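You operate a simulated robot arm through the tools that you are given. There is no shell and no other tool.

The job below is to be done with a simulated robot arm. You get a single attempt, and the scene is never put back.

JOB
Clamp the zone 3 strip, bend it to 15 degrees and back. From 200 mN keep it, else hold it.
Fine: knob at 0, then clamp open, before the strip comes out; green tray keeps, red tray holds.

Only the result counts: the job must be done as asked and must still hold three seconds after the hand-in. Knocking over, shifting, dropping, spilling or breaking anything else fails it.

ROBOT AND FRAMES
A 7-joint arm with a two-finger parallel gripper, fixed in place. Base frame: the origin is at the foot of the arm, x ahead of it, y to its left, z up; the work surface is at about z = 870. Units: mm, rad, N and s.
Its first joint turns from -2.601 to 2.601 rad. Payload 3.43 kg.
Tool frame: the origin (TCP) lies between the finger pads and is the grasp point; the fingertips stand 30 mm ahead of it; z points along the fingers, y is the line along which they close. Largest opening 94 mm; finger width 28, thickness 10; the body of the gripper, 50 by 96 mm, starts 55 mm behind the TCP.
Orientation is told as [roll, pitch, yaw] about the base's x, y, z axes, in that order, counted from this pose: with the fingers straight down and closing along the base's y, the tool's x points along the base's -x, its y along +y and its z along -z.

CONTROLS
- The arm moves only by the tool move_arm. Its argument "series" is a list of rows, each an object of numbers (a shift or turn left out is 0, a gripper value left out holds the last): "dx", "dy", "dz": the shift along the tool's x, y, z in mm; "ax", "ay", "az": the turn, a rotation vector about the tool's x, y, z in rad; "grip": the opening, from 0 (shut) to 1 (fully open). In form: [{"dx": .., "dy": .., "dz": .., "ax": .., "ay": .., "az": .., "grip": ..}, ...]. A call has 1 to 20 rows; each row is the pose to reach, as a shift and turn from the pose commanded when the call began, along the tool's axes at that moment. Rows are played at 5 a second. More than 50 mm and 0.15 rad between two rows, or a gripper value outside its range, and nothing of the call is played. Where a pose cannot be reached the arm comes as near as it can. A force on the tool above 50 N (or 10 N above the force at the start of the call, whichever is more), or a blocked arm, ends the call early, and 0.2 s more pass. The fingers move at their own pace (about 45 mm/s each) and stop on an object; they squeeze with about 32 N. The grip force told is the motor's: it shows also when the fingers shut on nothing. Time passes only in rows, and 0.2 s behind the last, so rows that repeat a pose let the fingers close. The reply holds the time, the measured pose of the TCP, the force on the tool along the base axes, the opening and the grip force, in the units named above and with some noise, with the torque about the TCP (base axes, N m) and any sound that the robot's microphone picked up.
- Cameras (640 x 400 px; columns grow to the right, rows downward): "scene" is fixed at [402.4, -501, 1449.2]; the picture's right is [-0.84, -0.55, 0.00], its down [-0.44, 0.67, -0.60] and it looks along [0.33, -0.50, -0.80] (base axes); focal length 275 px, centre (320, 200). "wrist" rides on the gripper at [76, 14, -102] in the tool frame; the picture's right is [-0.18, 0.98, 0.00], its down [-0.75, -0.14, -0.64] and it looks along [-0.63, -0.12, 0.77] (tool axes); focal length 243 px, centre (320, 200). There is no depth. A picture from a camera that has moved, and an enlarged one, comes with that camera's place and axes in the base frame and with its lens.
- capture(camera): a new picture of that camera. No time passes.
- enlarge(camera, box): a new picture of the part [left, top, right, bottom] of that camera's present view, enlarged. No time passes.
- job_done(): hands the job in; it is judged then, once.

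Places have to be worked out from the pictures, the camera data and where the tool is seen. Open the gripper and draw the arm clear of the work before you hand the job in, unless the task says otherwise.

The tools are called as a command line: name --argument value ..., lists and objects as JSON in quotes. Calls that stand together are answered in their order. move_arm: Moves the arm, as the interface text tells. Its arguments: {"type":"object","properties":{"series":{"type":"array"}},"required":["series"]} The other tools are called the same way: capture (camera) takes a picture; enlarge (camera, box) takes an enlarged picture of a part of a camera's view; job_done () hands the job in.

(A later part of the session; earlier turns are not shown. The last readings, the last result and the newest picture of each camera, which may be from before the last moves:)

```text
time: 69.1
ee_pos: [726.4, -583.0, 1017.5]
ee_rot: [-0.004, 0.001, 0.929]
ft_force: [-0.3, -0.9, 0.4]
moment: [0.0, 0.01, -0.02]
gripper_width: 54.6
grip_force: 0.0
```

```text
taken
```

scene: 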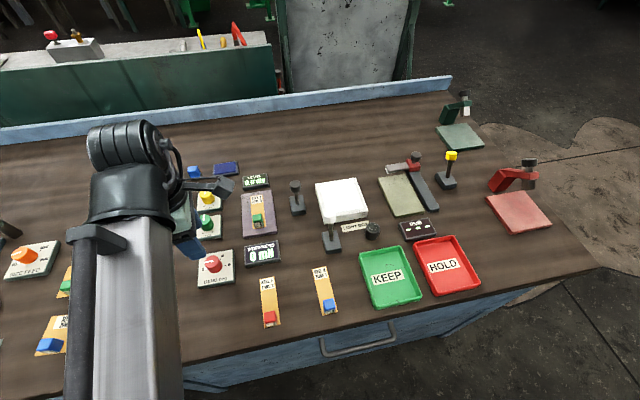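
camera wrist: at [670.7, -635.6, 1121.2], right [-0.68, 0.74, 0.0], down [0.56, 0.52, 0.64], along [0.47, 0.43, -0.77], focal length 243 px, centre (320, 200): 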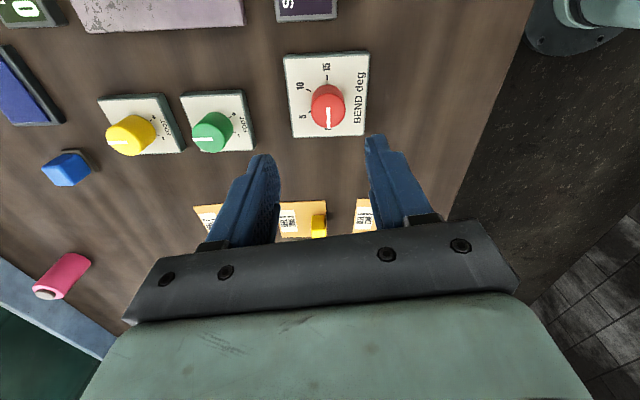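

At yaw 0.93 without trouble. I'll enlarge to verify the knob's centre from this direction.

enlarge --camera "wrist" --box '[260, 40, 400, 150]'

```text
3.64 times, centred on (330, 95) of wrist
camera zoom: at [670.7, -635.6, 1121.2], right [-0.68, 0.74, 0.0], down [0.56, 0.52, 0.64], along [0.47, 0.43, -0.77], focal length 882 px, centre (284, 582)
```

zoom: 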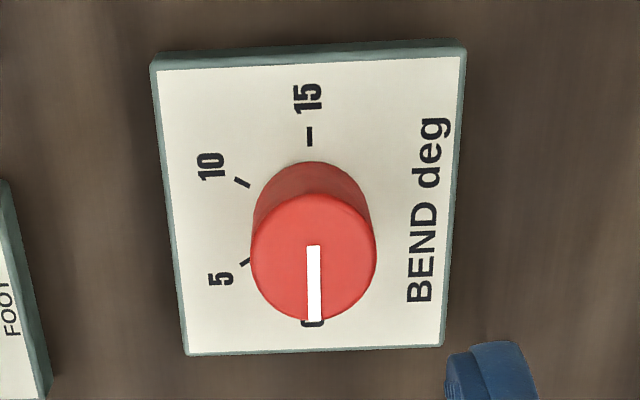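

Combining the views, the knob axis is at about (723,-580) with the top at z≈913. I'll shift slightly and lower to TCP z 924 so the tips are at 894 beside the knob.

move_arm --series '[{"dx": -0.4, "dy": 4.5, "dz": 8}, {"dx": -0.4, "dy": 4.5, "dz": 20}, {"dx": -0.4, "dy": 4.5, "dz": 32}, {"dx": -0.4, "dy": 4.5, "dz": 44}, {"dx": -0.4, "dy": 4.5, "dz": 56}, {"dx": -0.4, "dy": 4.5, "dz": 68}, {"dx": -0.4, "dy": 4.5, "dz": 80}, {"dx": -0.4, "dy": 4.5, "dz": 88}, {"dx": -0.4, "dy": 4.5, "dz": 93}, {"dx": -0.4, "dy": 4.5, "dz": 93}]'

capture --camera "wrist"

enlarge --camera "wrist" --box '[240, 60, 420, 200]'

```text
time: 71.3
ee_pos: [724.9, -580.4, 923.7]
ee_rot: [-0.004, 0.002, 0.925]
ft_force: [0.7, 0.1, 0.0]
moment: [0.01, 0.0, -0.02]
gripper_width: 54.7
grip_force: 0.1
```

```text
taken
camera wrist: at [667.2, -633.9, 1027.4], right [-0.68, 0.74, 0.0], down [0.56, 0.52, 0.64], along [0.47, 0.43, -0.77], focal length 243 px, centre (320, 200)
```

wrist: 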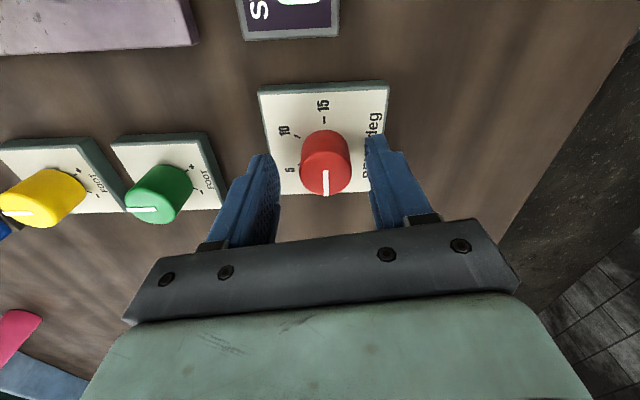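

```text
2.86 times, centred on (330, 130) of wrist
camera zoom: at [667.2, -633.9, 1027.4], right [-0.68, 0.74, 0.0], down [0.56, 0.52, 0.64], along [0.47, 0.43, -0.77], focal length 693 px, centre (291, 400)
```

zoom: 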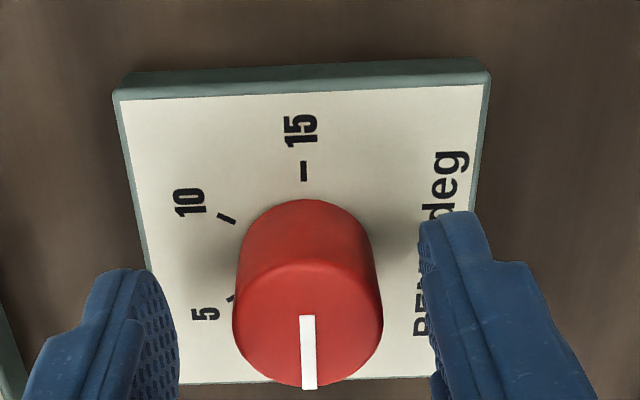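

The knob sits about 3 mm to the tool's +y side. I'll correct that and close on the knob.

move_arm --series '[{"dx": 0.6, "dy": 1.4}, {"dx": 1, "dy": 2.7}, {"dx": 1, "dy": 2.7, "grip": 0.45}, {"dx": 1, "dy": 2.7, "grip": 0.35}, {"dx": 1, "dy": 2.7, "grip": 0.25}, {"dx": 1, "dy": 2.7, "grip": 0.2}, {"dx": 1, "dy": 2.7, "grip": 0.2}, {"dx": 1, "dy": 2.7, "grip": 0.2}]'

enlarge --camera "wrist" --box '[240, 60, 420, 200]'

enlarge --camera "scene" --box '[190, 150, 350, 290]'

```text
time: 73.1
ee_pos: [720.9, -580.8, 925.3]
ee_rot: [-0.001, 0.003, 0.925]
ft_force: [-5.0, 3.0, -2.0]
moment: [0.16, 0.28, -0.04]
gripper_width: 29.5
grip_force: 45.0
```

```text
2.86 times, centred on (330, 130) of wrist
camera zoom: at [664.2, -632.5, 1028.7], right [-0.68, 0.74, 0.0], down [0.56, 0.52, 0.64], along [0.47, 0.43, -0.77], focal length 693 px, centre (291, 400)
```

zoom: 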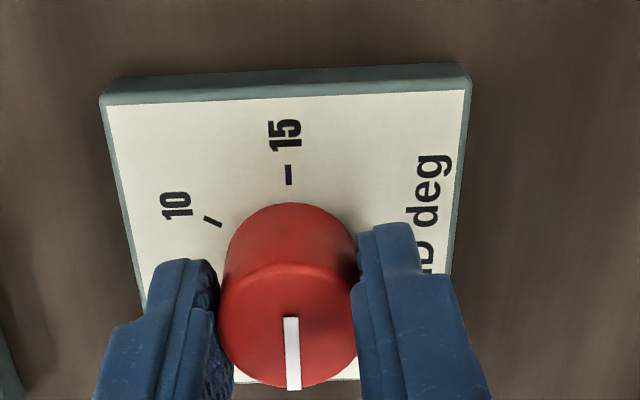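

```text
2.86 times, centred on (270, 220) of scene
camera zoom: at [402.4, -501.0, 1449.2], right [-0.84, -0.55, 0.0], down [-0.44, 0.67, -0.6], along [0.33, -0.5, -0.8], focal length 785 px, centre (463, 143)
```

zoom: 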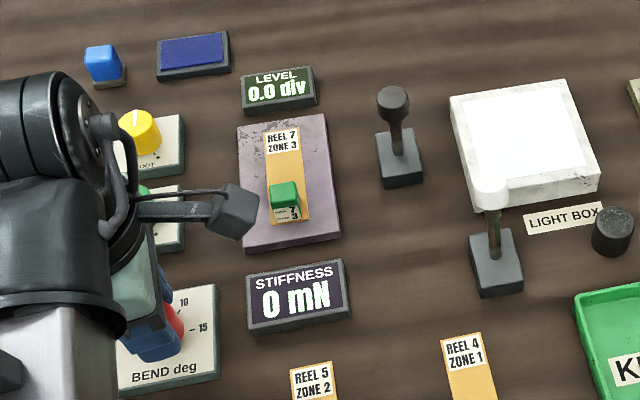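

The knob is held at 29.5 mm. I'll turn clockwise a first 0.3 rad and watch the torque and the display.

move_arm --series '[{"az": 0.06, "grip": 0.15}, {"az": 0.12}, {"az": 0.18}, {"az": 0.24}, {"az": 0.3}, {"az": 0.3}]'

enlarge --camera "wrist" --box '[240, 60, 420, 200]'

enlarge --camera "scene" --box '[190, 190, 350, 290]'

```text
time: 74.5
ee_pos: [721.3, -579.8, 924.9]
ee_rot: [-0.003, -0.001, 0.625]
ft_force: [-6.3, -5.6, -6.8]
moment: [0.07, 0.35, -0.01]
gripper_width: 29.2
grip_force: 45.0
```

```text
2.86 times, centred on (330, 130) of wrist
camera zoom: at [651.1, -613.0, 1028.7], right [-0.43, 0.9, 0.0], down [0.69, 0.33, 0.64], along [0.58, 0.27, -0.77], focal length 693 px, centre (291, 400)
```

zoom: 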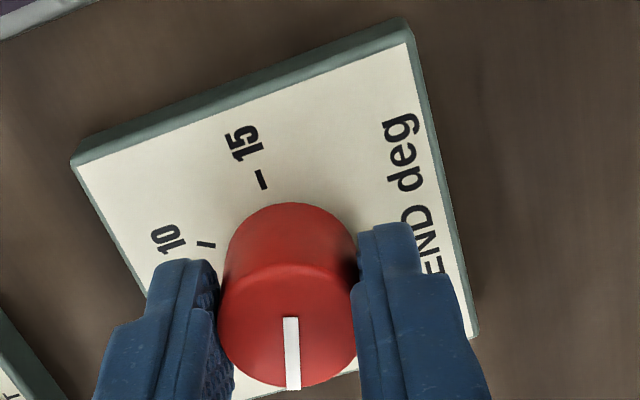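

```text
4.00 times, centred on (270, 240) of scene
camera zoom: at [402.4, -501.0, 1449.2], right [-0.84, -0.55, 0.0], down [-0.44, 0.67, -0.6], along [0.33, -0.5, -0.8], focal length 1100 px, centre (520, 40)
```

zoom: 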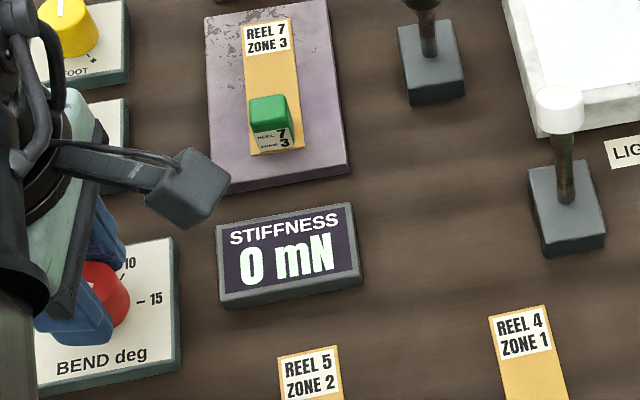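

The knob follows exactly (pointer fixed relative to the fingers). I'll continue turning clockwise another 1.2 rad.

move_arm --series '[{"az": 0.08}, {"az": 0.16}, {"az": 0.24}, {"az": 0.32}, {"az": 0.4}, {"az": 0.48}, {"az": 0.56}, {"az": 0.64}, {"az": 0.72}, {"az": 0.8}, {"az": 0.88}, {"az": 0.96}, {"az": 1.04}, {"az": 1.12}, {"az": 1.2}, {"az": 1.2}]'

enlarge --camera "wrist" --box '[240, 60, 420, 200]'

enlarge --camera "scene" --box '[190, 190, 350, 290]'

```text
time: 77.9
ee_pos: [721.6, -579.2, 925.4]
ee_rot: [0.001, -0.002, -0.574]
ft_force: [-9.0, 9.9, -13.1]
moment: [0.27, 0.51, 0.0]
gripper_width: 29.4
grip_force: 44.8
```

```text
2.86 times, centred on (330, 130) of wrist
camera zoom: at [665.1, -526.8, 1028.6], right [0.69, 0.73, 0.0], down [0.56, -0.53, 0.64], along [0.47, -0.44, -0.77], focal length 693 px, centre (291, 400)
```

zoom: 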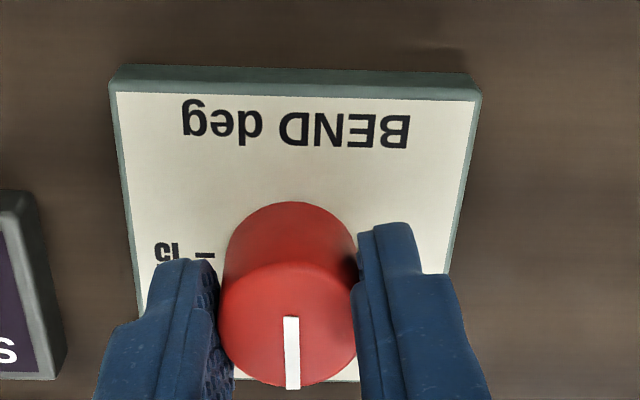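

```text
4.00 times, centred on (270, 240) of scene
camera zoom: at [402.4, -501.0, 1449.2], right [-0.84, -0.55, 0.0], down [-0.44, 0.67, -0.6], along [0.33, -0.5, -0.8], focal length 1100 px, centre (520, 40)
```

zoom: 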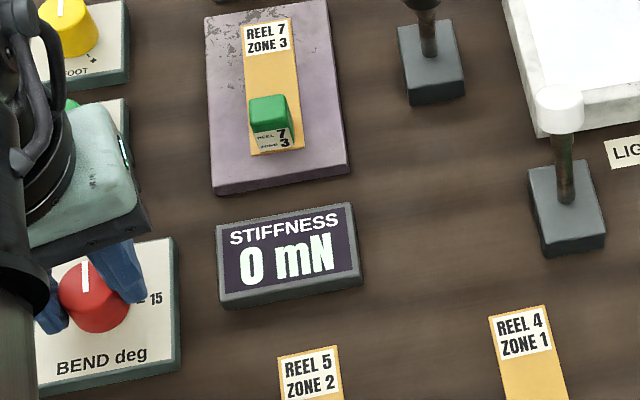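

Turned 86° so far; the display still reads 0 mN. I'll ease the small side load and continue another 1.2 rad.

move_arm --series '[{"dx": 0.8, "dz": 0.6, "az": 0.08}, {"dx": 0.8, "dz": 0.6, "az": 0.16}, {"dx": 0.8, "dz": 0.6, "az": 0.24}, {"dx": 0.8, "dz": 0.6, "az": 0.32}, {"dx": 0.8, "dz": 0.6, "az": 0.4}, {"dx": 0.8, "dz": 0.6, "az": 0.48}, {"dx": 0.8, "dz": 0.6, "az": 0.56}, {"dx": 0.8, "dz": 0.6, "az": 0.64}, {"dx": 0.8, "dz": 0.6, "az": 0.72}, {"dx": 0.8, "dz": 0.6, "az": 0.8}, {"dx": 0.8, "dz": 0.6, "az": 0.88}, {"dx": 0.8, "dz": 0.6, "az": 0.96}, {"dx": 0.8, "dz": 0.6, "az": 1.04}, {"dx": 0.8, "dz": 0.6, "az": 1.12}, {"dx": 0.8, "dz": 0.6, "az": 1.2}, {"dx": 0.8, "dz": 0.6, "az": 1.2}]'

enlarge --camera "wrist" --box '[240, 60, 420, 200]'

enlarge --camera "scene" --box '[190, 190, 350, 290]'

```text
time: 81.3
ee_pos: [721.0, -580.1, 925.0]
ee_rot: [0.003, -0.001, -1.775]
ft_force: [15.4, -2.4, 6.0]
moment: [-0.83, -0.05, 0.0]
gripper_width: 29.3
grip_force: 44.6
```

```text
2.86 times, centred on (330, 130) of wrist
camera zoom: at [750.4, -508.3, 1028.7], right [0.93, -0.38, 0.0], down [-0.29, -0.71, 0.64], along [-0.24, -0.6, -0.77], focal length 693 px, centre (291, 400)
```

zoom: 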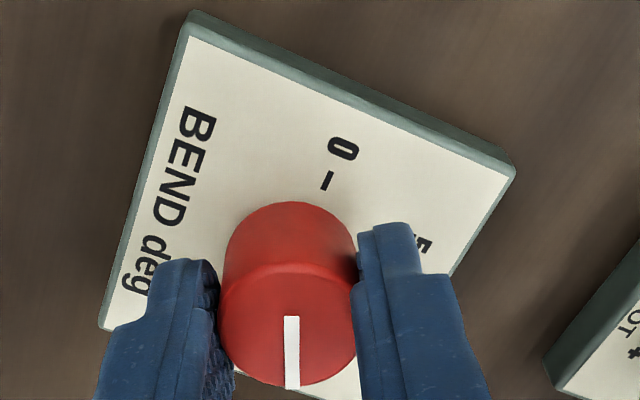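

```text
4.00 times, centred on (270, 240) of scene
camera zoom: at [402.4, -501.0, 1449.2], right [-0.84, -0.55, 0.0], down [-0.44, 0.67, -0.6], along [0.33, -0.5, -0.8], focal length 1100 px, centre (520, 40)
```

zoom: 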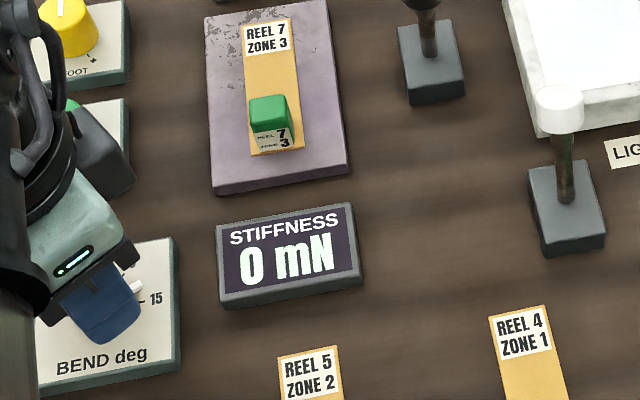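

154.7° turned; the base pointer nears 15. I'll continue 0.36 rad with a small side-load correction and check the pointer against the tick.

move_arm --series '[{"dy": 0.8, "az": 0.06}, {"dy": 0.8, "az": 0.12}, {"dy": 0.8, "az": 0.18}, {"dy": 0.8, "az": 0.24}, {"dy": 0.8, "az": 0.3}, {"dy": 0.8, "az": 0.36}, {"dy": 0.8, "az": 0.36}]'

enlarge --camera "wrist" --box '[240, 60, 420, 200]'

enlarge --camera "scene" --box '[190, 220, 310, 295]'

```text
time: 82.9
ee_pos: [721.3, -579.6, 925.4]
ee_rot: [0.003, -0.003, -2.134]
ft_force: [10.9, -6.3, 15.9]
moment: [0.76, -0.46, -0.01]
gripper_width: 29.1
grip_force: 44.9
```

```text
2.86 times, centred on (330, 130) of wrist
camera zoom: at [774.0, -523.1, 1028.6], right [0.73, -0.68, 0.0], down [-0.52, -0.56, 0.64], along [-0.44, -0.47, -0.77], focal length 693 px, centre (291, 400)
```

zoom: 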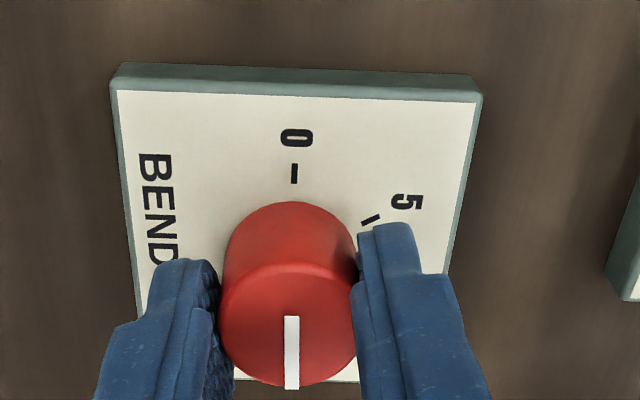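

```text
5.33 times, centred on (250, 258) of scene
camera zoom: at [402.4, -501.0, 1449.2], right [-0.84, -0.55, 0.0], down [-0.44, 0.67, -0.6], along [0.33, -0.5, -0.8], focal length 1466 px, centre (693, -107)
```

zoom: 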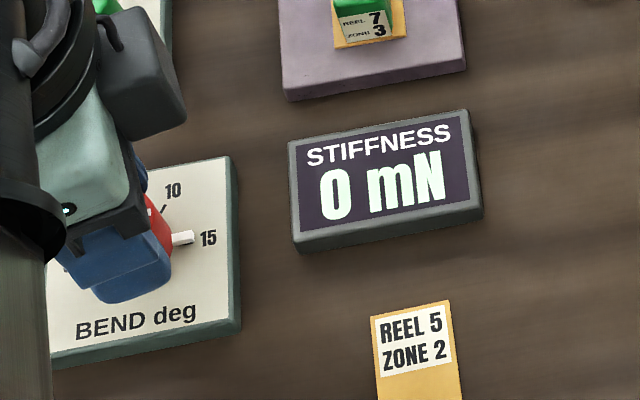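

The base pointer is at the 15 mark, about 175° turned. I'll turn the last 0.09 rad to be fully on 15, and see the display.

move_arm --series '[{"dy": 0.4, "dz": -0.6, "az": 0.03}, {"dy": 0.4, "dz": -0.6, "az": 0.06}, {"dy": 0.4, "dz": -0.6, "az": 0.085}, {"dy": 0.4, "dz": -0.6, "az": 0.085}, {"dy": 0.4, "dz": -0.6, "az": 0.085}]'

enlarge --camera "wrist" --box '[240, 60, 420, 200]'

enlarge --camera "scene" --box '[190, 220, 310, 295]'

```text
time: 84.1
ee_pos: [721.1, -578.8, 923.7]
ee_rot: [0.001, -0.002, -2.219]
ft_force: [-3.2, 2.0, -0.1]
moment: [-0.55, 0.54, 0.78]
gripper_width: 29.2
grip_force: 45.0
```

```text
2.86 times, centred on (330, 130) of wrist
camera zoom: at [779.1, -527.7, 1028.5], right [0.67, -0.74, 0.0], down [-0.57, -0.51, 0.64], along [-0.48, -0.43, -0.77], focal length 693 px, centre (291, 400)
```

zoom: 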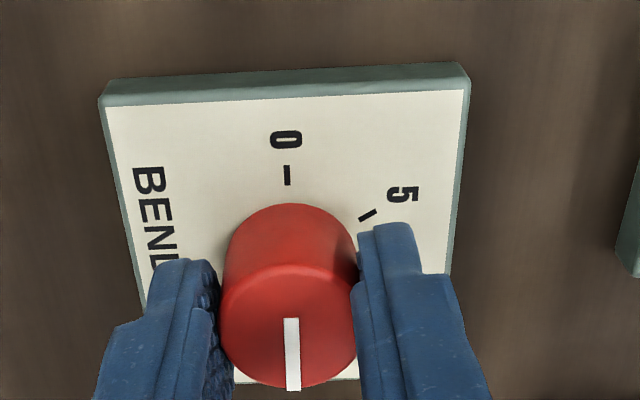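

```text
5.33 times, centred on (250, 258) of scene
camera zoom: at [402.4, -501.0, 1449.2], right [-0.84, -0.55, 0.0], down [-0.44, 0.67, -0.6], along [0.33, -0.5, -0.8], focal length 1466 px, centre (693, -107)
```

zoom: 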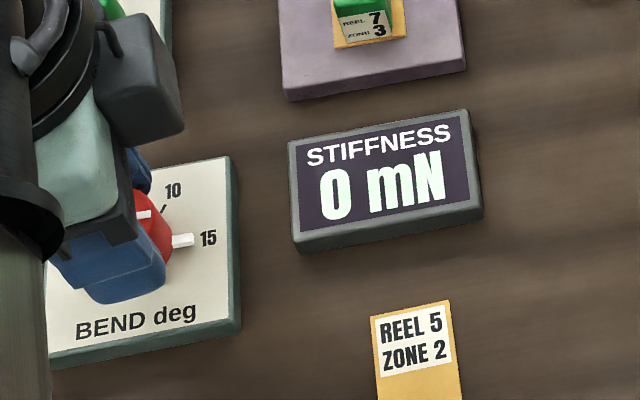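

The 15° end stop is reached (0.78 N m torque). I'll hold a second here and look at the display again before turning back.

move_arm --series '[{"az": 0.01}, {"az": 0.01}, {"az": 0.01}, {"az": 0.01}, {"az": 0.01}]'

enlarge --camera "scene" --box '[190, 150, 350, 290]'

```text
time: 85.3
ee_pos: [722.4, -579.1, 924.0]
ee_rot: [0.003, 0.0, -2.229]
ft_force: [-6.1, 2.5, -5.0]
moment: [0.18, 0.21, 0.69]
gripper_width: 29.2
grip_force: 45.2
```

```text
2.86 times, centred on (270, 220) of scene
camera zoom: at [402.4, -501.0, 1449.2], right [-0.84, -0.55, 0.0], down [-0.44, 0.67, -0.6], along [0.33, -0.5, -0.8], focal length 785 px, centre (463, 143)
```

zoom: 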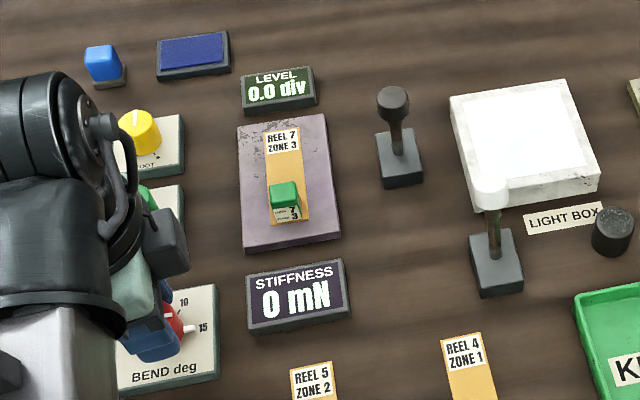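

Still 0 mN at 15°; the reading may be given after returning. I'll turn back counterclockwise, first half.

move_arm --series '[{"az": -0.08}, {"az": -0.16}, {"az": -0.24}, {"az": -0.32}, {"az": -0.4}, {"az": -0.48}, {"az": -0.56}, {"az": -0.64}, {"az": -0.72}, {"az": -0.8}, {"az": -0.88}, {"az": -0.96}, {"az": -1.04}, {"az": -1.12}, {"az": -1.2}, {"az": -1.28}, {"az": -1.36}, {"az": -1.44}, {"az": -1.52}, {"az": -1.58}]'

enlarge --camera "scene" --box '[190, 220, 310, 295]'

enlarge --camera "wrist" --box '[240, 60, 420, 200]'

```text
time: 89.5
ee_pos: [722.4, -579.7, 926.6]
ee_rot: [-0.002, -0.005, -0.646]
ft_force: [-3.8, 0.4, 14.0]
moment: [0.59, 1.02, -0.02]
gripper_width: 29.3
grip_force: 45.0
```

```text
5.33 times, centred on (250, 258) of scene
camera zoom: at [402.4, -501.0, 1449.2], right [-0.84, -0.55, 0.0], down [-0.44, 0.67, -0.6], along [0.33, -0.5, -0.8], focal length 1466 px, centre (693, -107)
```

zoom: 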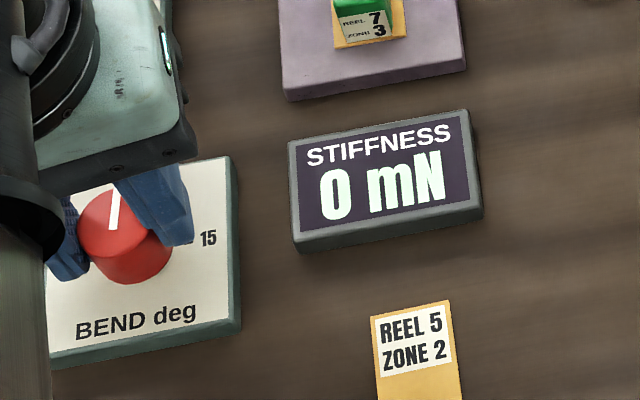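

```text
2.86 times, centred on (330, 130) of wrist
camera zoom: at [669.2, -522.8, 1029.3], right [0.74, 0.67, 0.0], down [0.51, -0.56, 0.65], along [0.44, -0.48, -0.76], focal length 693 px, centre (291, 400)
```

zoom: 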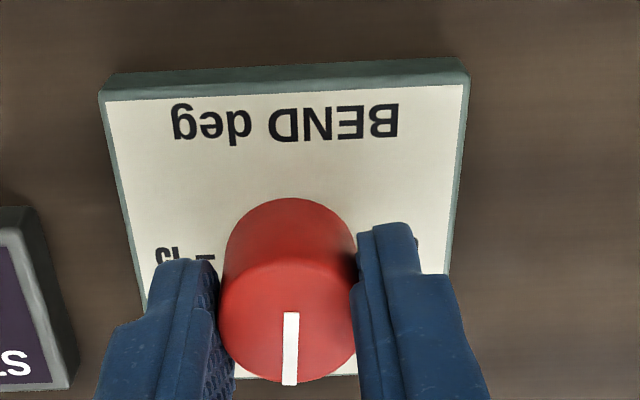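

Half back and the knob follows. I'll turn the second half back to 0, up to the stop.

move_arm --series '[{"az": -0.08}, {"az": -0.16}, {"az": -0.24}, {"az": -0.32}, {"az": -0.4}, {"az": -0.48}, {"az": -0.56}, {"az": -0.64}, {"az": -0.72}, {"az": -0.8}, {"az": -0.88}, {"az": -0.96}, {"az": -1.04}, {"az": -1.12}, {"az": -1.2}, {"az": -1.28}, {"az": -1.36}, {"az": -1.44}, {"az": -1.52}, {"az": -1.57}]'

enlarge --camera "scene" --box '[190, 220, 310, 295]'

enlarge --camera "wrist" --box '[240, 60, 420, 200]'

```text
time: 93.7
ee_pos: [720.8, -579.2, 927.0]
ee_rot: [-0.003, 0.002, 0.924]
ft_force: [2.7, 3.2, 22.2]
moment: [1.2, -0.33, 0.01]
gripper_width: 29.1
grip_force: 45.5
```

```text
5.33 times, centred on (250, 258) of scene
camera zoom: at [402.4, -501.0, 1449.2], right [-0.84, -0.55, 0.0], down [-0.44, 0.67, -0.6], along [0.33, -0.5, -0.8], focal length 1466 px, centre (693, -107)
```

zoom: 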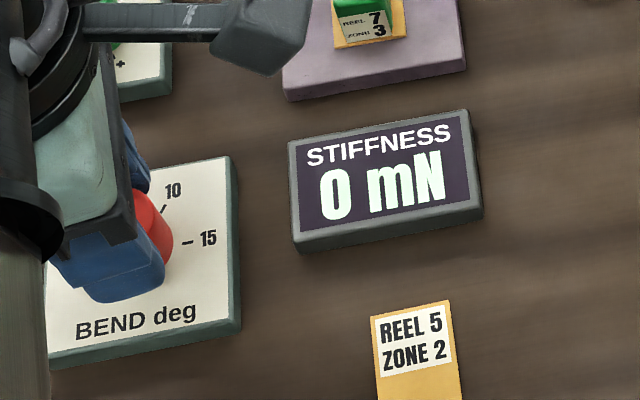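

```text
2.86 times, centred on (330, 130) of wrist
camera zoom: at [664.1, -631.7, 1029.5], right [-0.67, 0.74, 0.0], down [0.57, 0.52, 0.64], along [0.48, 0.43, -0.77], focal length 693 px, centre (291, 400)
```

zoom: 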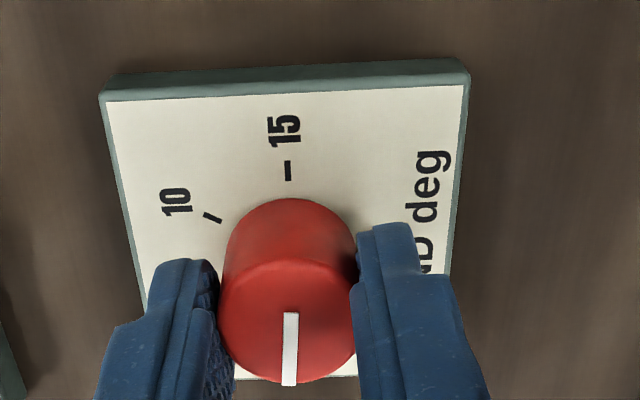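

The knob looks back at 0 but the display still says 0 mN. I'll turn slightly further to make sure it is against the 0 stop.

move_arm --series '[{"dz": -1, "az": -0.02}, {"dz": -1.5, "az": -0.04}, {"dz": -1.5, "az": -0.06}, {"dz": -1.5, "az": -0.08}, {"dz": -1.5, "az": -0.08}]'

enlarge --camera "scene" --box '[190, 220, 310, 295]'

enlarge --camera "wrist" --box '[240, 60, 420, 200]'

```text
time: 94.9
ee_pos: [722.1, -579.6, 925.1]
ee_rot: [0.0, 0.002, 1.002]
ft_force: [2.0, 5.5, -14.6]
moment: [0.11, -0.19, 0.01]
gripper_width: 29.2
grip_force: 45.0
```

```text
5.33 times, centred on (250, 258) of scene
camera zoom: at [402.4, -501.0, 1449.2], right [-0.84, -0.55, 0.0], down [-0.44, 0.67, -0.6], along [0.33, -0.5, -0.8], focal length 1466 px, centre (693, -107)
```

zoom: 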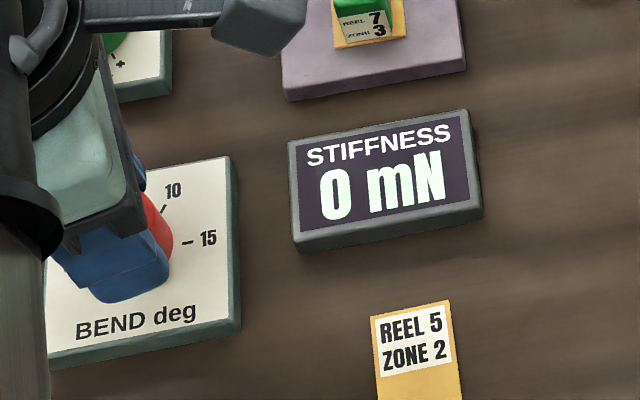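

```text
2.86 times, centred on (330, 130) of wrist
camera zoom: at [668.7, -636.2, 1029.6], right [-0.73, 0.68, 0.0], down [0.52, 0.56, 0.64], along [0.44, 0.47, -0.77], focal length 693 px, centre (291, 400)
```

zoom: 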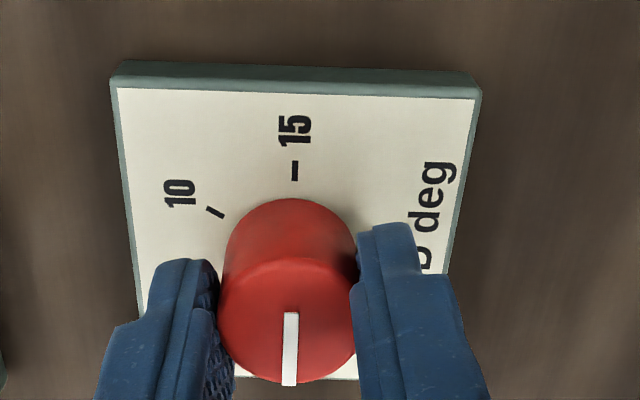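

The pointer now computes to exactly 0, yet 0 mN stays, while the lever only stands vertical; it likely slipped in my grip at mid-travel and the clamp is not fully closed. I'll release the knob and go back to pull the lever all the way.

move_arm --series '[{"grip": 0.35}, {"grip": 0.5}, {"grip": 0.6}, {"grip": 0.6}]'

move_arm --series '[{"dz": -8}, {"dz": -20}, {"dz": -35}, {"dz": -50}, {"dz": -65}, {"dz": -80}, {"dz": -95}, {"dz": -110}, {"dz": -110}]'

enlarge --camera "scene" --box '[190, 150, 350, 290]'

enlarge --camera "wrist" --box '[240, 20, 420, 160]'

```text
time: 95.9
ee_pos: [721.7, -580.3, 927.5]
ee_rot: [-0.003, 0.001, 1.002]
ft_force: [0.5, 0.2, 0.3]
moment: [0.01, -0.02, -0.02]
gripper_width: 56.6
grip_force: 0.0
```

```text
time: 97.9
ee_pos: [723.5, -581.8, 1036.1]
ee_rot: [-0.002, 0.003, 1.002]
ft_force: [0.5, 0.2, 0.2]
moment: [-0.02, -0.01, 0.02]
gripper_width: 56.4
grip_force: 0.2
```

```text
2.86 times, centred on (270, 220) of scene
camera zoom: at [402.4, -501.0, 1449.2], right [-0.84, -0.55, 0.0], down [-0.44, 0.67, -0.6], along [0.33, -0.5, -0.8], focal length 785 px, centre (463, 143)
```

zoom: 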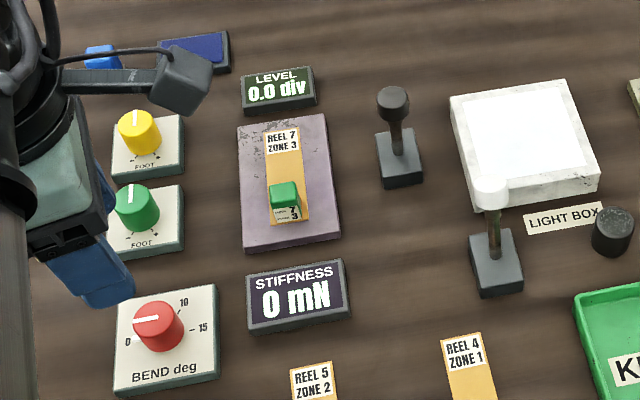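

```text
2.86 times, centred on (330, 90) of wrist
camera zoom: at [670.1, -638.2, 1139.7], right [-0.73, 0.68, 0.0], down [0.52, 0.56, 0.64], along [0.44, 0.47, -0.77], focal length 693 px, centre (291, 514)
```

zoom: 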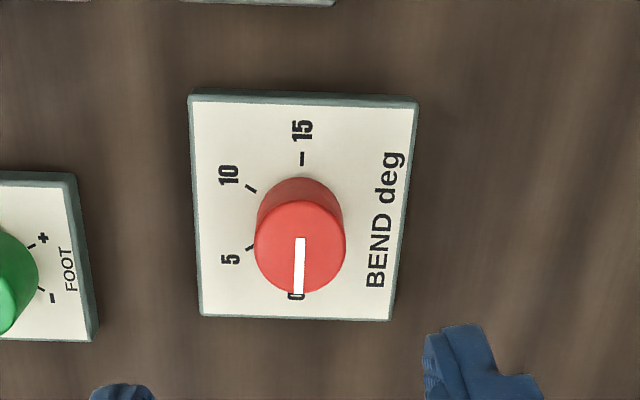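

The knob reads 0 and the lever remains vertical. I'll go back toward the lever, turning the tool to the radial direction.

move_arm --series '[{"dx": 11, "dz": -2, "az": 0.1, "grip": 0.4}, {"dx": 22, "dz": -4, "az": 0.2, "grip": 0.2}, {"dx": 34, "dy": 1, "dz": -6, "az": 0.3, "grip": 0}, {"dx": 45, "dy": 1, "dz": -8, "az": 0.4}, {"dx": 56, "dy": 1, "dz": -10, "az": 0.5}, {"dx": 67, "dy": 2, "dz": -12, "az": 0.6}, {"dx": 79, "dy": 2, "dz": -14, "az": 0.7}, {"dx": 90, "dy": 3, "dz": -16, "az": 0.8}, {"dx": 101, "dy": 3, "dz": -18, "az": 0.9}, {"dx": 112, "dy": 3, "dz": -20, "az": 1.0}, {"dx": 124, "dy": 4, "dz": -22, "az": 1.1}, {"dx": 135, "dy": 4, "dz": -24, "az": 1.2}, {"dx": 146, "dy": 5, "dz": -24, "az": 1.3}, {"dx": 157, "dy": 5, "dz": -24, "az": 1.4}, {"dx": 169, "dy": 6, "dz": -24, "az": 1.5}, {"dx": 180, "dy": 6, "dz": -24, "az": 1.6}, {"dx": 191, "dy": 6.5, "dz": -24, "az": 1.7}, {"dx": 202.5, "dy": 6.5, "dz": -24, "az": 1.787}, {"dx": 202.5, "dy": 6.5, "dz": -24, "az": 1.787}]'

move_arm --series '[{"ay": -0.08}, {"ay": -0.16}, {"ay": -0.24}, {"ay": -0.32}, {"ay": -0.4}, {"ay": -0.48}, {"ay": -0.55}, {"ay": -0.6}, {"ay": -0.6}]'

capture --camera "wrist"

```text
time: 101.9
ee_pos: [608.9, -747.5, 1061.8]
ee_rot: [0.0, -0.004, -0.788]
ft_force: [-0.4, -0.5, -1.0]
moment: [0.0, 0.02, -0.01]
gripper_width: 0.0
grip_force: 32.1
```

```text
time: 103.9
ee_pos: [607.5, -745.9, 1061.4]
ee_rot: [0.002, -0.604, -0.786]
ft_force: [-0.2, 0.2, 0.7]
moment: [-0.01, 0.01, -0.03]
gripper_width: 0.0
grip_force: 32.0
```

```text
taken
camera wrist: at [532.0, -651.8, 1103.5], right [0.8, 0.59, 0.1], down [0.08, -0.28, 0.96], along [0.59, -0.76, -0.27], focal length 243 px, centre (320, 200)
```

wrist: 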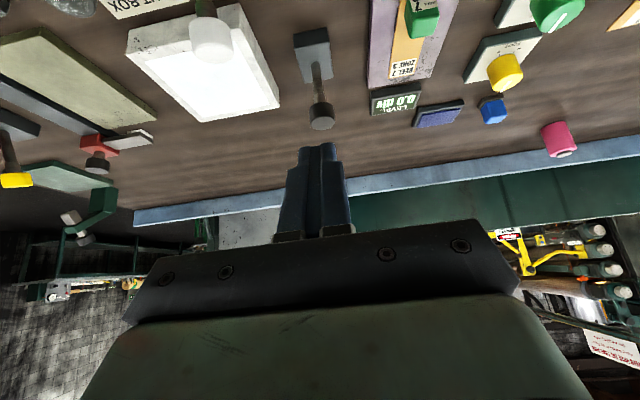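

I'll enlarge on the lever to triangulate its present tilt.

enlarge --camera "wrist" --box '[260, 20, 380, 140]'

```text
3.33 times, centred on (320, 80) of wrist
camera zoom: at [532.0, -651.8, 1103.5], right [0.8, 0.59, 0.1], down [0.08, -0.28, 0.96], along [0.59, -0.76, -0.27], focal length 809 px, centre (320, 600)
```

zoom: 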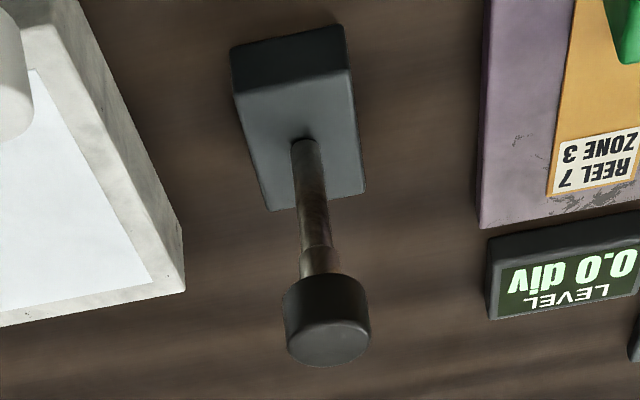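

The lever is only about 4° outward from vertical, i.e. mid-travel. I'll hook its far side with the closed fingers: first to a standoff above it.

move_arm --series '[{"dx": -8, "dz": 8}, {"dx": -17, "dy": -0.5, "dz": 16}, {"dx": -25, "dy": -0.5, "dz": 24}, {"dx": -34, "dy": -1, "dz": 32}, {"dx": -42, "dy": -1, "dz": 40}, {"dx": -50, "dy": -1, "dz": 47}, {"dx": -58.4, "dy": -1, "dz": 54}, {"dx": -58.4, "dy": -1, "dz": 54}]'

capture --camera "wrist"

enlarge --camera "wrist" --box '[230, 60, 410, 200]'

```text
time: 105.7
ee_pos: [663.5, -804.2, 1051.4]
ee_rot: [0.0, -0.604, -0.786]
ft_force: [-0.1, -0.4, 0.1]
moment: [-0.02, 0.02, 0.02]
gripper_width: 0.0
grip_force: 31.9
```

```text
taken
camera wrist: at [587.8, -707.7, 1092.8], right [0.8, 0.59, 0.1], down [0.08, -0.28, 0.96], along [0.59, -0.76, -0.27], focal length 243 px, centre (320, 200)
```

wrist: 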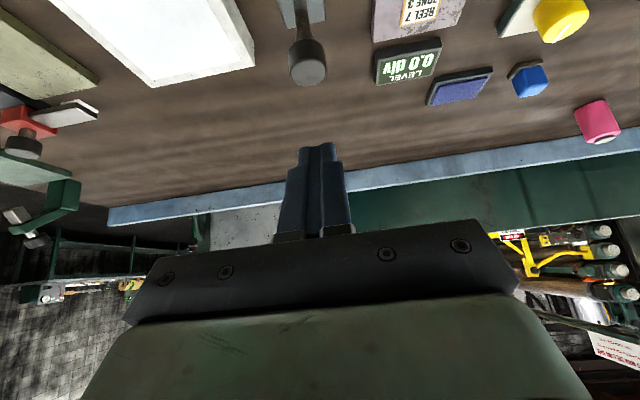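

```text
2.86 times, centred on (320, 130) of wrist
camera zoom: at [587.8, -707.7, 1092.8], right [0.8, 0.59, 0.1], down [0.08, -0.28, 0.96], along [0.59, -0.76, -0.27], focal length 693 px, centre (320, 400)
```

zoom: 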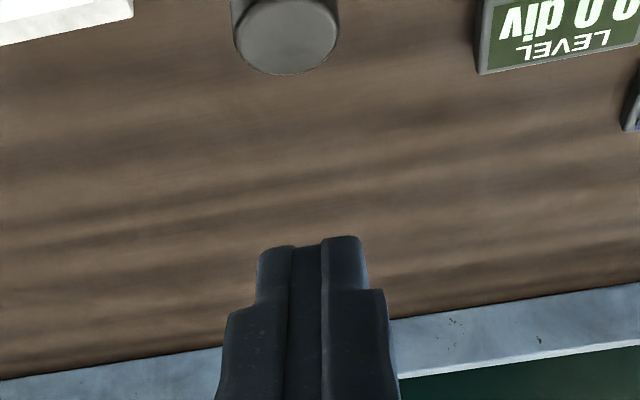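

The cap is aligned sideways within 1 mm of the fingers. I'll advance 75 mm along the finger direction so the tips pass over and behind the cap.

move_arm --series '[{"dz": 10}, {"dz": 20}, {"dz": 30}, {"dz": 39}, {"dz": 48}, {"dz": 56}, {"dx": 0.5, "dz": 63}, {"dx": 1, "dz": 69}, {"dx": 1, "dz": 75}, {"dx": 1, "dz": 75}]'

capture --camera "wrist"

enlarge --camera "wrist" --box '[230, 60, 410, 220]'

enlarge --camera "scene" --box '[230, 140, 350, 230]'

```text
time: 107.9
ee_pos: [690.8, -831.3, 986.4]
ee_rot: [-0.001, -0.604, -0.786]
ft_force: [-0.5, 0.4, 0.1]
moment: [-0.02, 0.02, -0.02]
gripper_width: 0.0
grip_force: 32.1
```

```text
taken
camera wrist: at [615.9, -736.5, 1029.9], right [0.8, 0.59, 0.1], down [0.08, -0.28, 0.96], along [0.59, -0.76, -0.27], focal length 243 px, centre (320, 200)
```

wrist: 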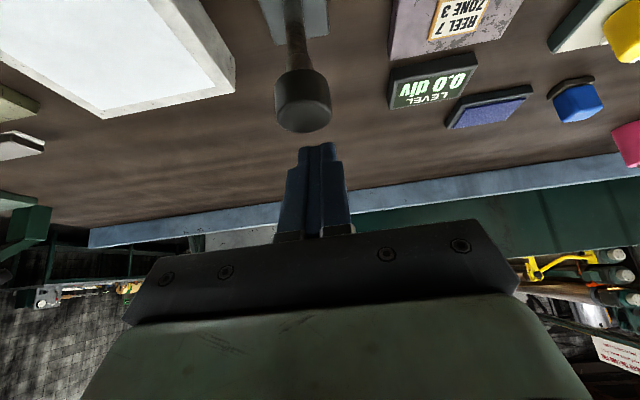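

```text
2.50 times, centred on (320, 140) of wrist
camera zoom: at [615.9, -736.5, 1029.9], right [0.8, 0.59, 0.1], down [0.08, -0.28, 0.96], along [0.59, -0.76, -0.27], focal length 606 px, centre (320, 350)
```

zoom: 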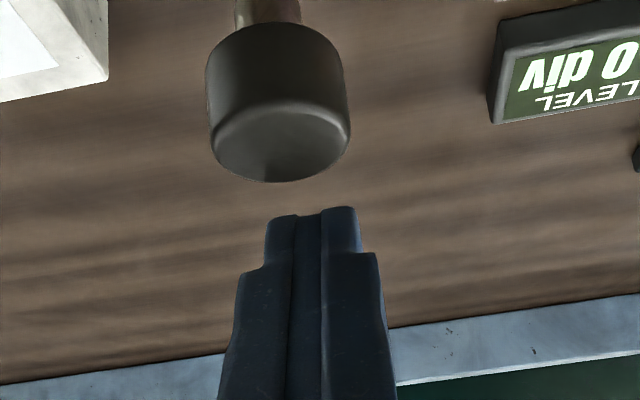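

```text
4.44 times, centred on (290, 185) of scene
camera zoom: at [402.4, -501.0, 1449.2], right [-0.84, -0.55, 0.0], down [-0.44, 0.67, -0.6], along [0.33, -0.5, -0.8], focal length 1222 px, centre (453, 267)
```

zoom: 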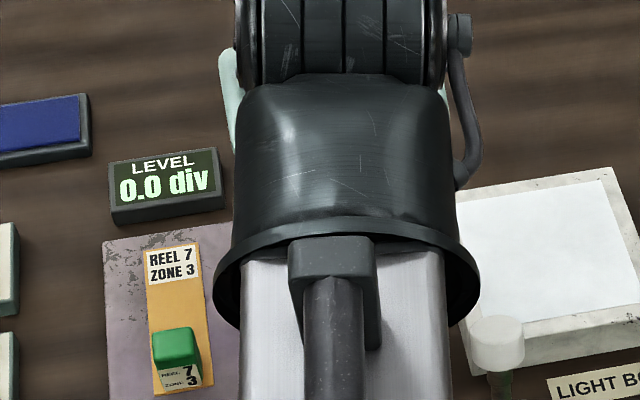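

The tips are just behind the cap's far edge. I'll advance 12 mm more for overlap, then draw horizontally inward about 20 mm.

move_arm --series '[{"dz": 6}, {"dz": 12}, {"dx": 2.5, "dz": 10.3}, {"dx": 4.9, "dz": 8.6}, {"dx": 7.4, "dz": 6.9}, {"dx": 9.9, "dz": 5.2}, {"dx": 12.3, "dz": 3.5}, {"dx": 14.8, "dz": 1.8}, {"dx": 16.5, "dz": 0.6}, {"dx": 16.5, "dz": 0.6}]'

capture --camera "wrist"

enlarge --camera "scene" --box '[230, 170, 350, 260]'

```text
time: 110.1
ee_pos: [682.1, -824.1, 976.2]
ee_rot: [-0.001, -0.605, -0.786]
ft_force: [0.0, 0.8, -0.5]
moment: [0.02, 0.0, 0.0]
gripper_width: 0.0
grip_force: 31.9
```

```text
taken
camera wrist: at [607.0, -728.9, 1019.0], right [0.8, 0.59, 0.1], down [0.08, -0.28, 0.96], along [0.59, -0.76, -0.27], focal length 243 px, centre (320, 200)
```

wrist: 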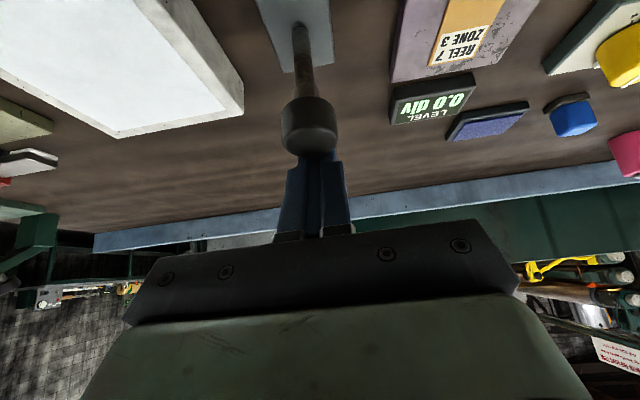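

```text
4.44 times, centred on (290, 215) of scene
camera zoom: at [402.4, -501.0, 1449.2], right [-0.84, -0.55, 0.0], down [-0.44, 0.67, -0.6], along [0.33, -0.5, -0.8], focal length 1222 px, centre (453, 133)
```

zoom: 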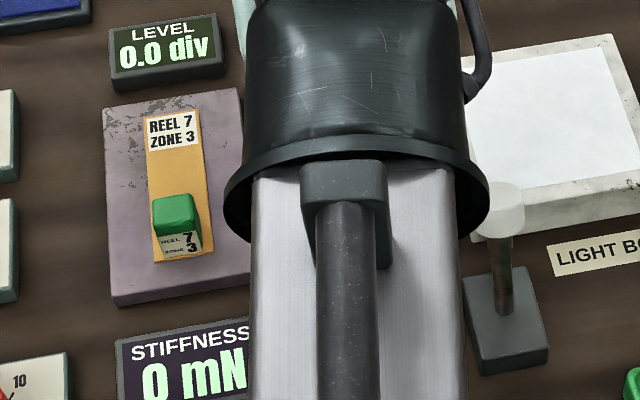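

The fingertips are now behind the cap, no force yet. I'll continue drawing inward.

move_arm --series '[{"dx": 2.5, "dz": -1.7}, {"dx": 4.9, "dz": -3.4}, {"dx": 7.4, "dz": -5.1}, {"dx": 9.9, "dz": -6.8}, {"dx": 12.3, "dz": -8.5}, {"dx": 12.3, "dz": -8.5}]'

capture --camera "wrist"

enlarge --camera "scene" --box '[230, 170, 350, 260]'

```text
time: 111.5
ee_pos: [673.3, -812.2, 977.5]
ee_rot: [-0.001, -0.604, -0.786]
ft_force: [0.5, 0.7, -0.1]
moment: [0.02, 0.01, -0.01]
gripper_width: 0.0
grip_force: 32.5
```

```text
taken
camera wrist: at [597.0, -717.9, 1020.4], right [0.8, 0.59, 0.1], down [0.08, -0.28, 0.96], along [0.59, -0.76, -0.27], focal length 243 px, centre (320, 200)
```

wrist: 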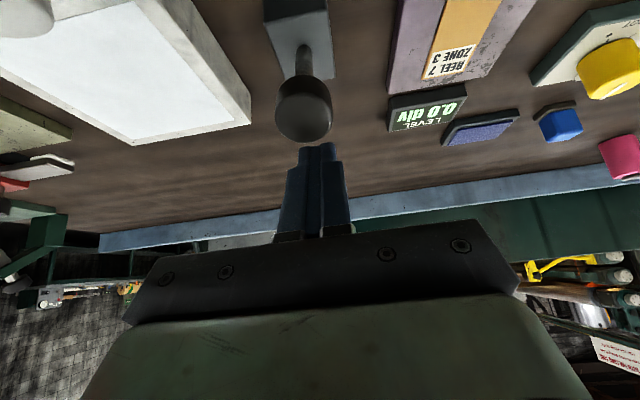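

```text
4.44 times, centred on (290, 215) of scene
camera zoom: at [402.4, -501.0, 1449.2], right [-0.84, -0.55, 0.0], down [-0.44, 0.67, -0.6], along [0.33, -0.5, -0.8], focal length 1222 px, centre (453, 133)
```

zoom: 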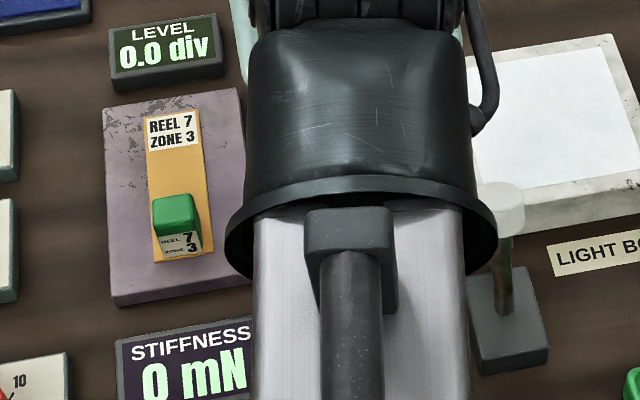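

The lever has now snapped well inward (cap at about U −29 mm, ~26° toward me), so the clamp is properly closed. I'll lift straight up clear of it and check.

move_arm --series '[{"dx": -5.7, "dz": -8.2}, {"dx": -11.4, "dz": -16.5}, {"dx": -17, "dz": -24.7}, {"dx": -22.7, "dz": -33}, {"dx": -28.4, "dz": -41.2}, {"dx": -34, "dz": -49.4}, {"dx": -39.8, "dz": -57.6}, {"dx": -39.8, "dz": -57.6}]'

move_arm --series '[{"dz": -10}, {"dz": -20, "ay": 0.06}, {"dz": -30, "ay": 0.14}, {"dz": -40, "ay": 0.22}, {"dz": -50, "ay": 0.3}, {"dz": -60, "ay": 0.38}, {"dz": -60, "ay": 0.46}, {"dz": -60, "ay": 0.54}, {"dz": -60, "ay": 0.604}, {"dz": -60, "ay": 0.604}]'

capture --camera "wrist"

capture --camera "scene"

```text
time: 113.3
ee_pos: [673.3, -812.6, 1048.1]
ee_rot: [0.002, -0.603, -0.786]
ft_force: [0.4, 0.2, 0.5]
moment: [0.0, -0.02, 0.0]
gripper_width: 0.1
grip_force: 32.0
```

```text
time: 115.5
ee_pos: [648.2, -789.1, 1096.8]
ee_rot: [0.0, 0.001, -0.786]
ft_force: [-0.4, 0.2, -0.6]
moment: [-0.01, -0.02, 0.01]
gripper_width: 0.1
grip_force: 31.7
```

```text
taken
camera wrist: at [604.4, -725.4, 1200.7], right [0.83, 0.56, 0.0], down [0.43, -0.63, 0.64], along [0.36, -0.53, -0.77], focal length 243 px, centre (320, 200)
```

wrist: 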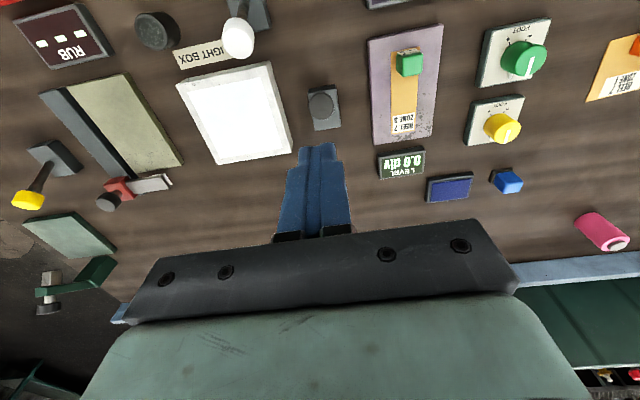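

```text
taken
```

scene: 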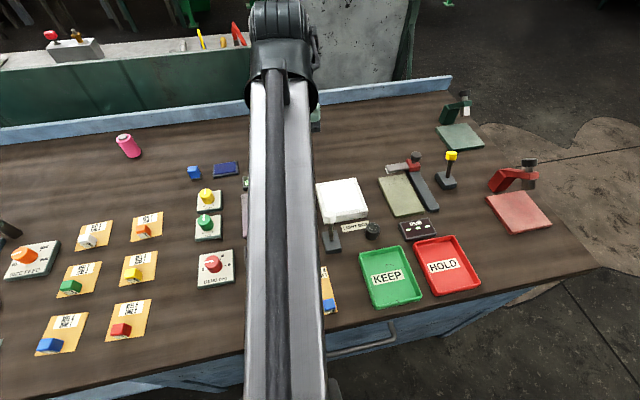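

Clamp lever seen end-on, fully inward. Now back to the BEND knob, opening the fingers and pre-turning the tool for the 180° sweep.

move_arm --series '[{"dx": 5, "dy": 11, "dz": 0, "az": -0.09, "grip": 0.3}, {"dx": 11, "dy": 22, "dz": 0, "az": -0.19, "grip": 0.58}, {"dx": 16, "dy": 33, "dz": 0, "az": -0.29}, {"dx": 21, "dy": 44, "dz": 2, "az": -0.39}, {"dx": 27, "dy": 56, "dz": 6, "az": -0.49}, {"dx": 32, "dy": 67, "dz": 10, "az": -0.58}, {"dx": 37, "dy": 78, "dz": 14, "az": -0.68}, {"dx": 43, "dy": 89, "dz": 18, "az": -0.78}, {"dx": 48, "dy": 100, "dz": 22, "az": -0.87}, {"dx": 54, "dy": 111, "dz": 26, "az": -0.97}, {"dx": 59, "dy": 122, "dz": 30, "az": -1.07}, {"dx": 64, "dy": 133, "dz": 34, "az": -1.16}, {"dx": 70, "dy": 144, "dz": 39, "az": -1.26}, {"dx": 75, "dy": 155, "dz": 45, "az": -1.36}, {"dx": 80, "dy": 167, "dz": 52, "az": -1.46}, {"dx": 86, "dy": 178, "dz": 58, "az": -1.56}, {"dx": 91, "dy": 189, "dz": 64, "az": -1.66}, {"dx": 96.3, "dy": 199.8, "dz": 70, "az": -1.746}, {"dx": 96.3, "dy": 199.8, "dz": 70, "az": -1.746}]'

enlarge --camera "scene" --box '[190, 150, 350, 290]'

enlarge --camera "wrist" --box '[240, 20, 420, 160]'

```text
time: 119.5
ee_pos: [721.7, -578.5, 1026.8]
ee_rot: [-0.001, 0.0, 0.963]
ft_force: [0.2, 0.2, -0.4]
moment: [-0.01, 0.0, -0.01]
gripper_width: 54.7
grip_force: 0.0
```

```text
2.86 times, centred on (270, 220) of scene
camera zoom: at [402.4, -501.0, 1449.2], right [-0.84, -0.55, 0.0], down [-0.44, 0.67, -0.6], along [0.33, -0.5, -0.8], focal length 785 px, centre (463, 143)
```

zoom: 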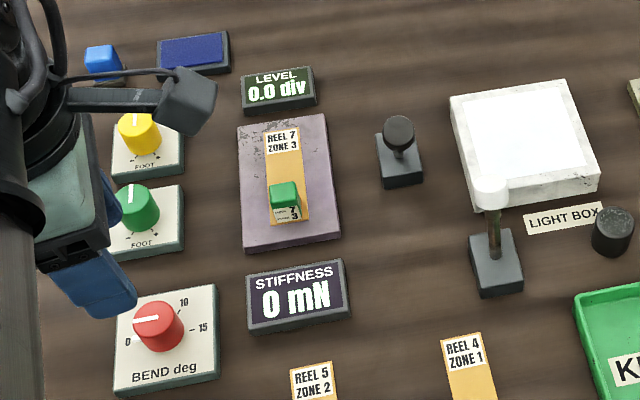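

```text
2.86 times, centred on (330, 90) of wrist
camera zoom: at [666.2, -634.1, 1130.5], right [-0.7, 0.71, 0.0], down [0.55, 0.54, 0.64], along [0.46, 0.45, -0.77], focal length 693 px, centre (291, 514)
```

zoom: 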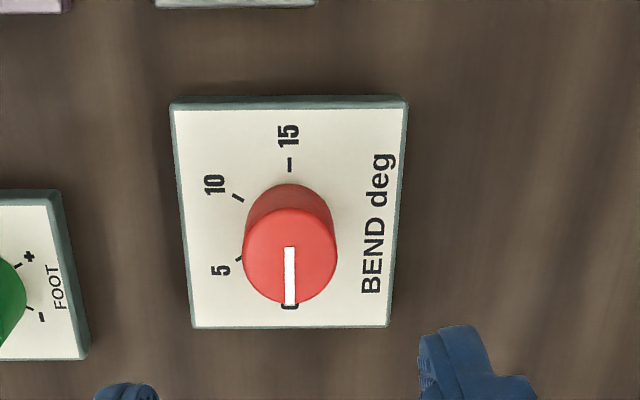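

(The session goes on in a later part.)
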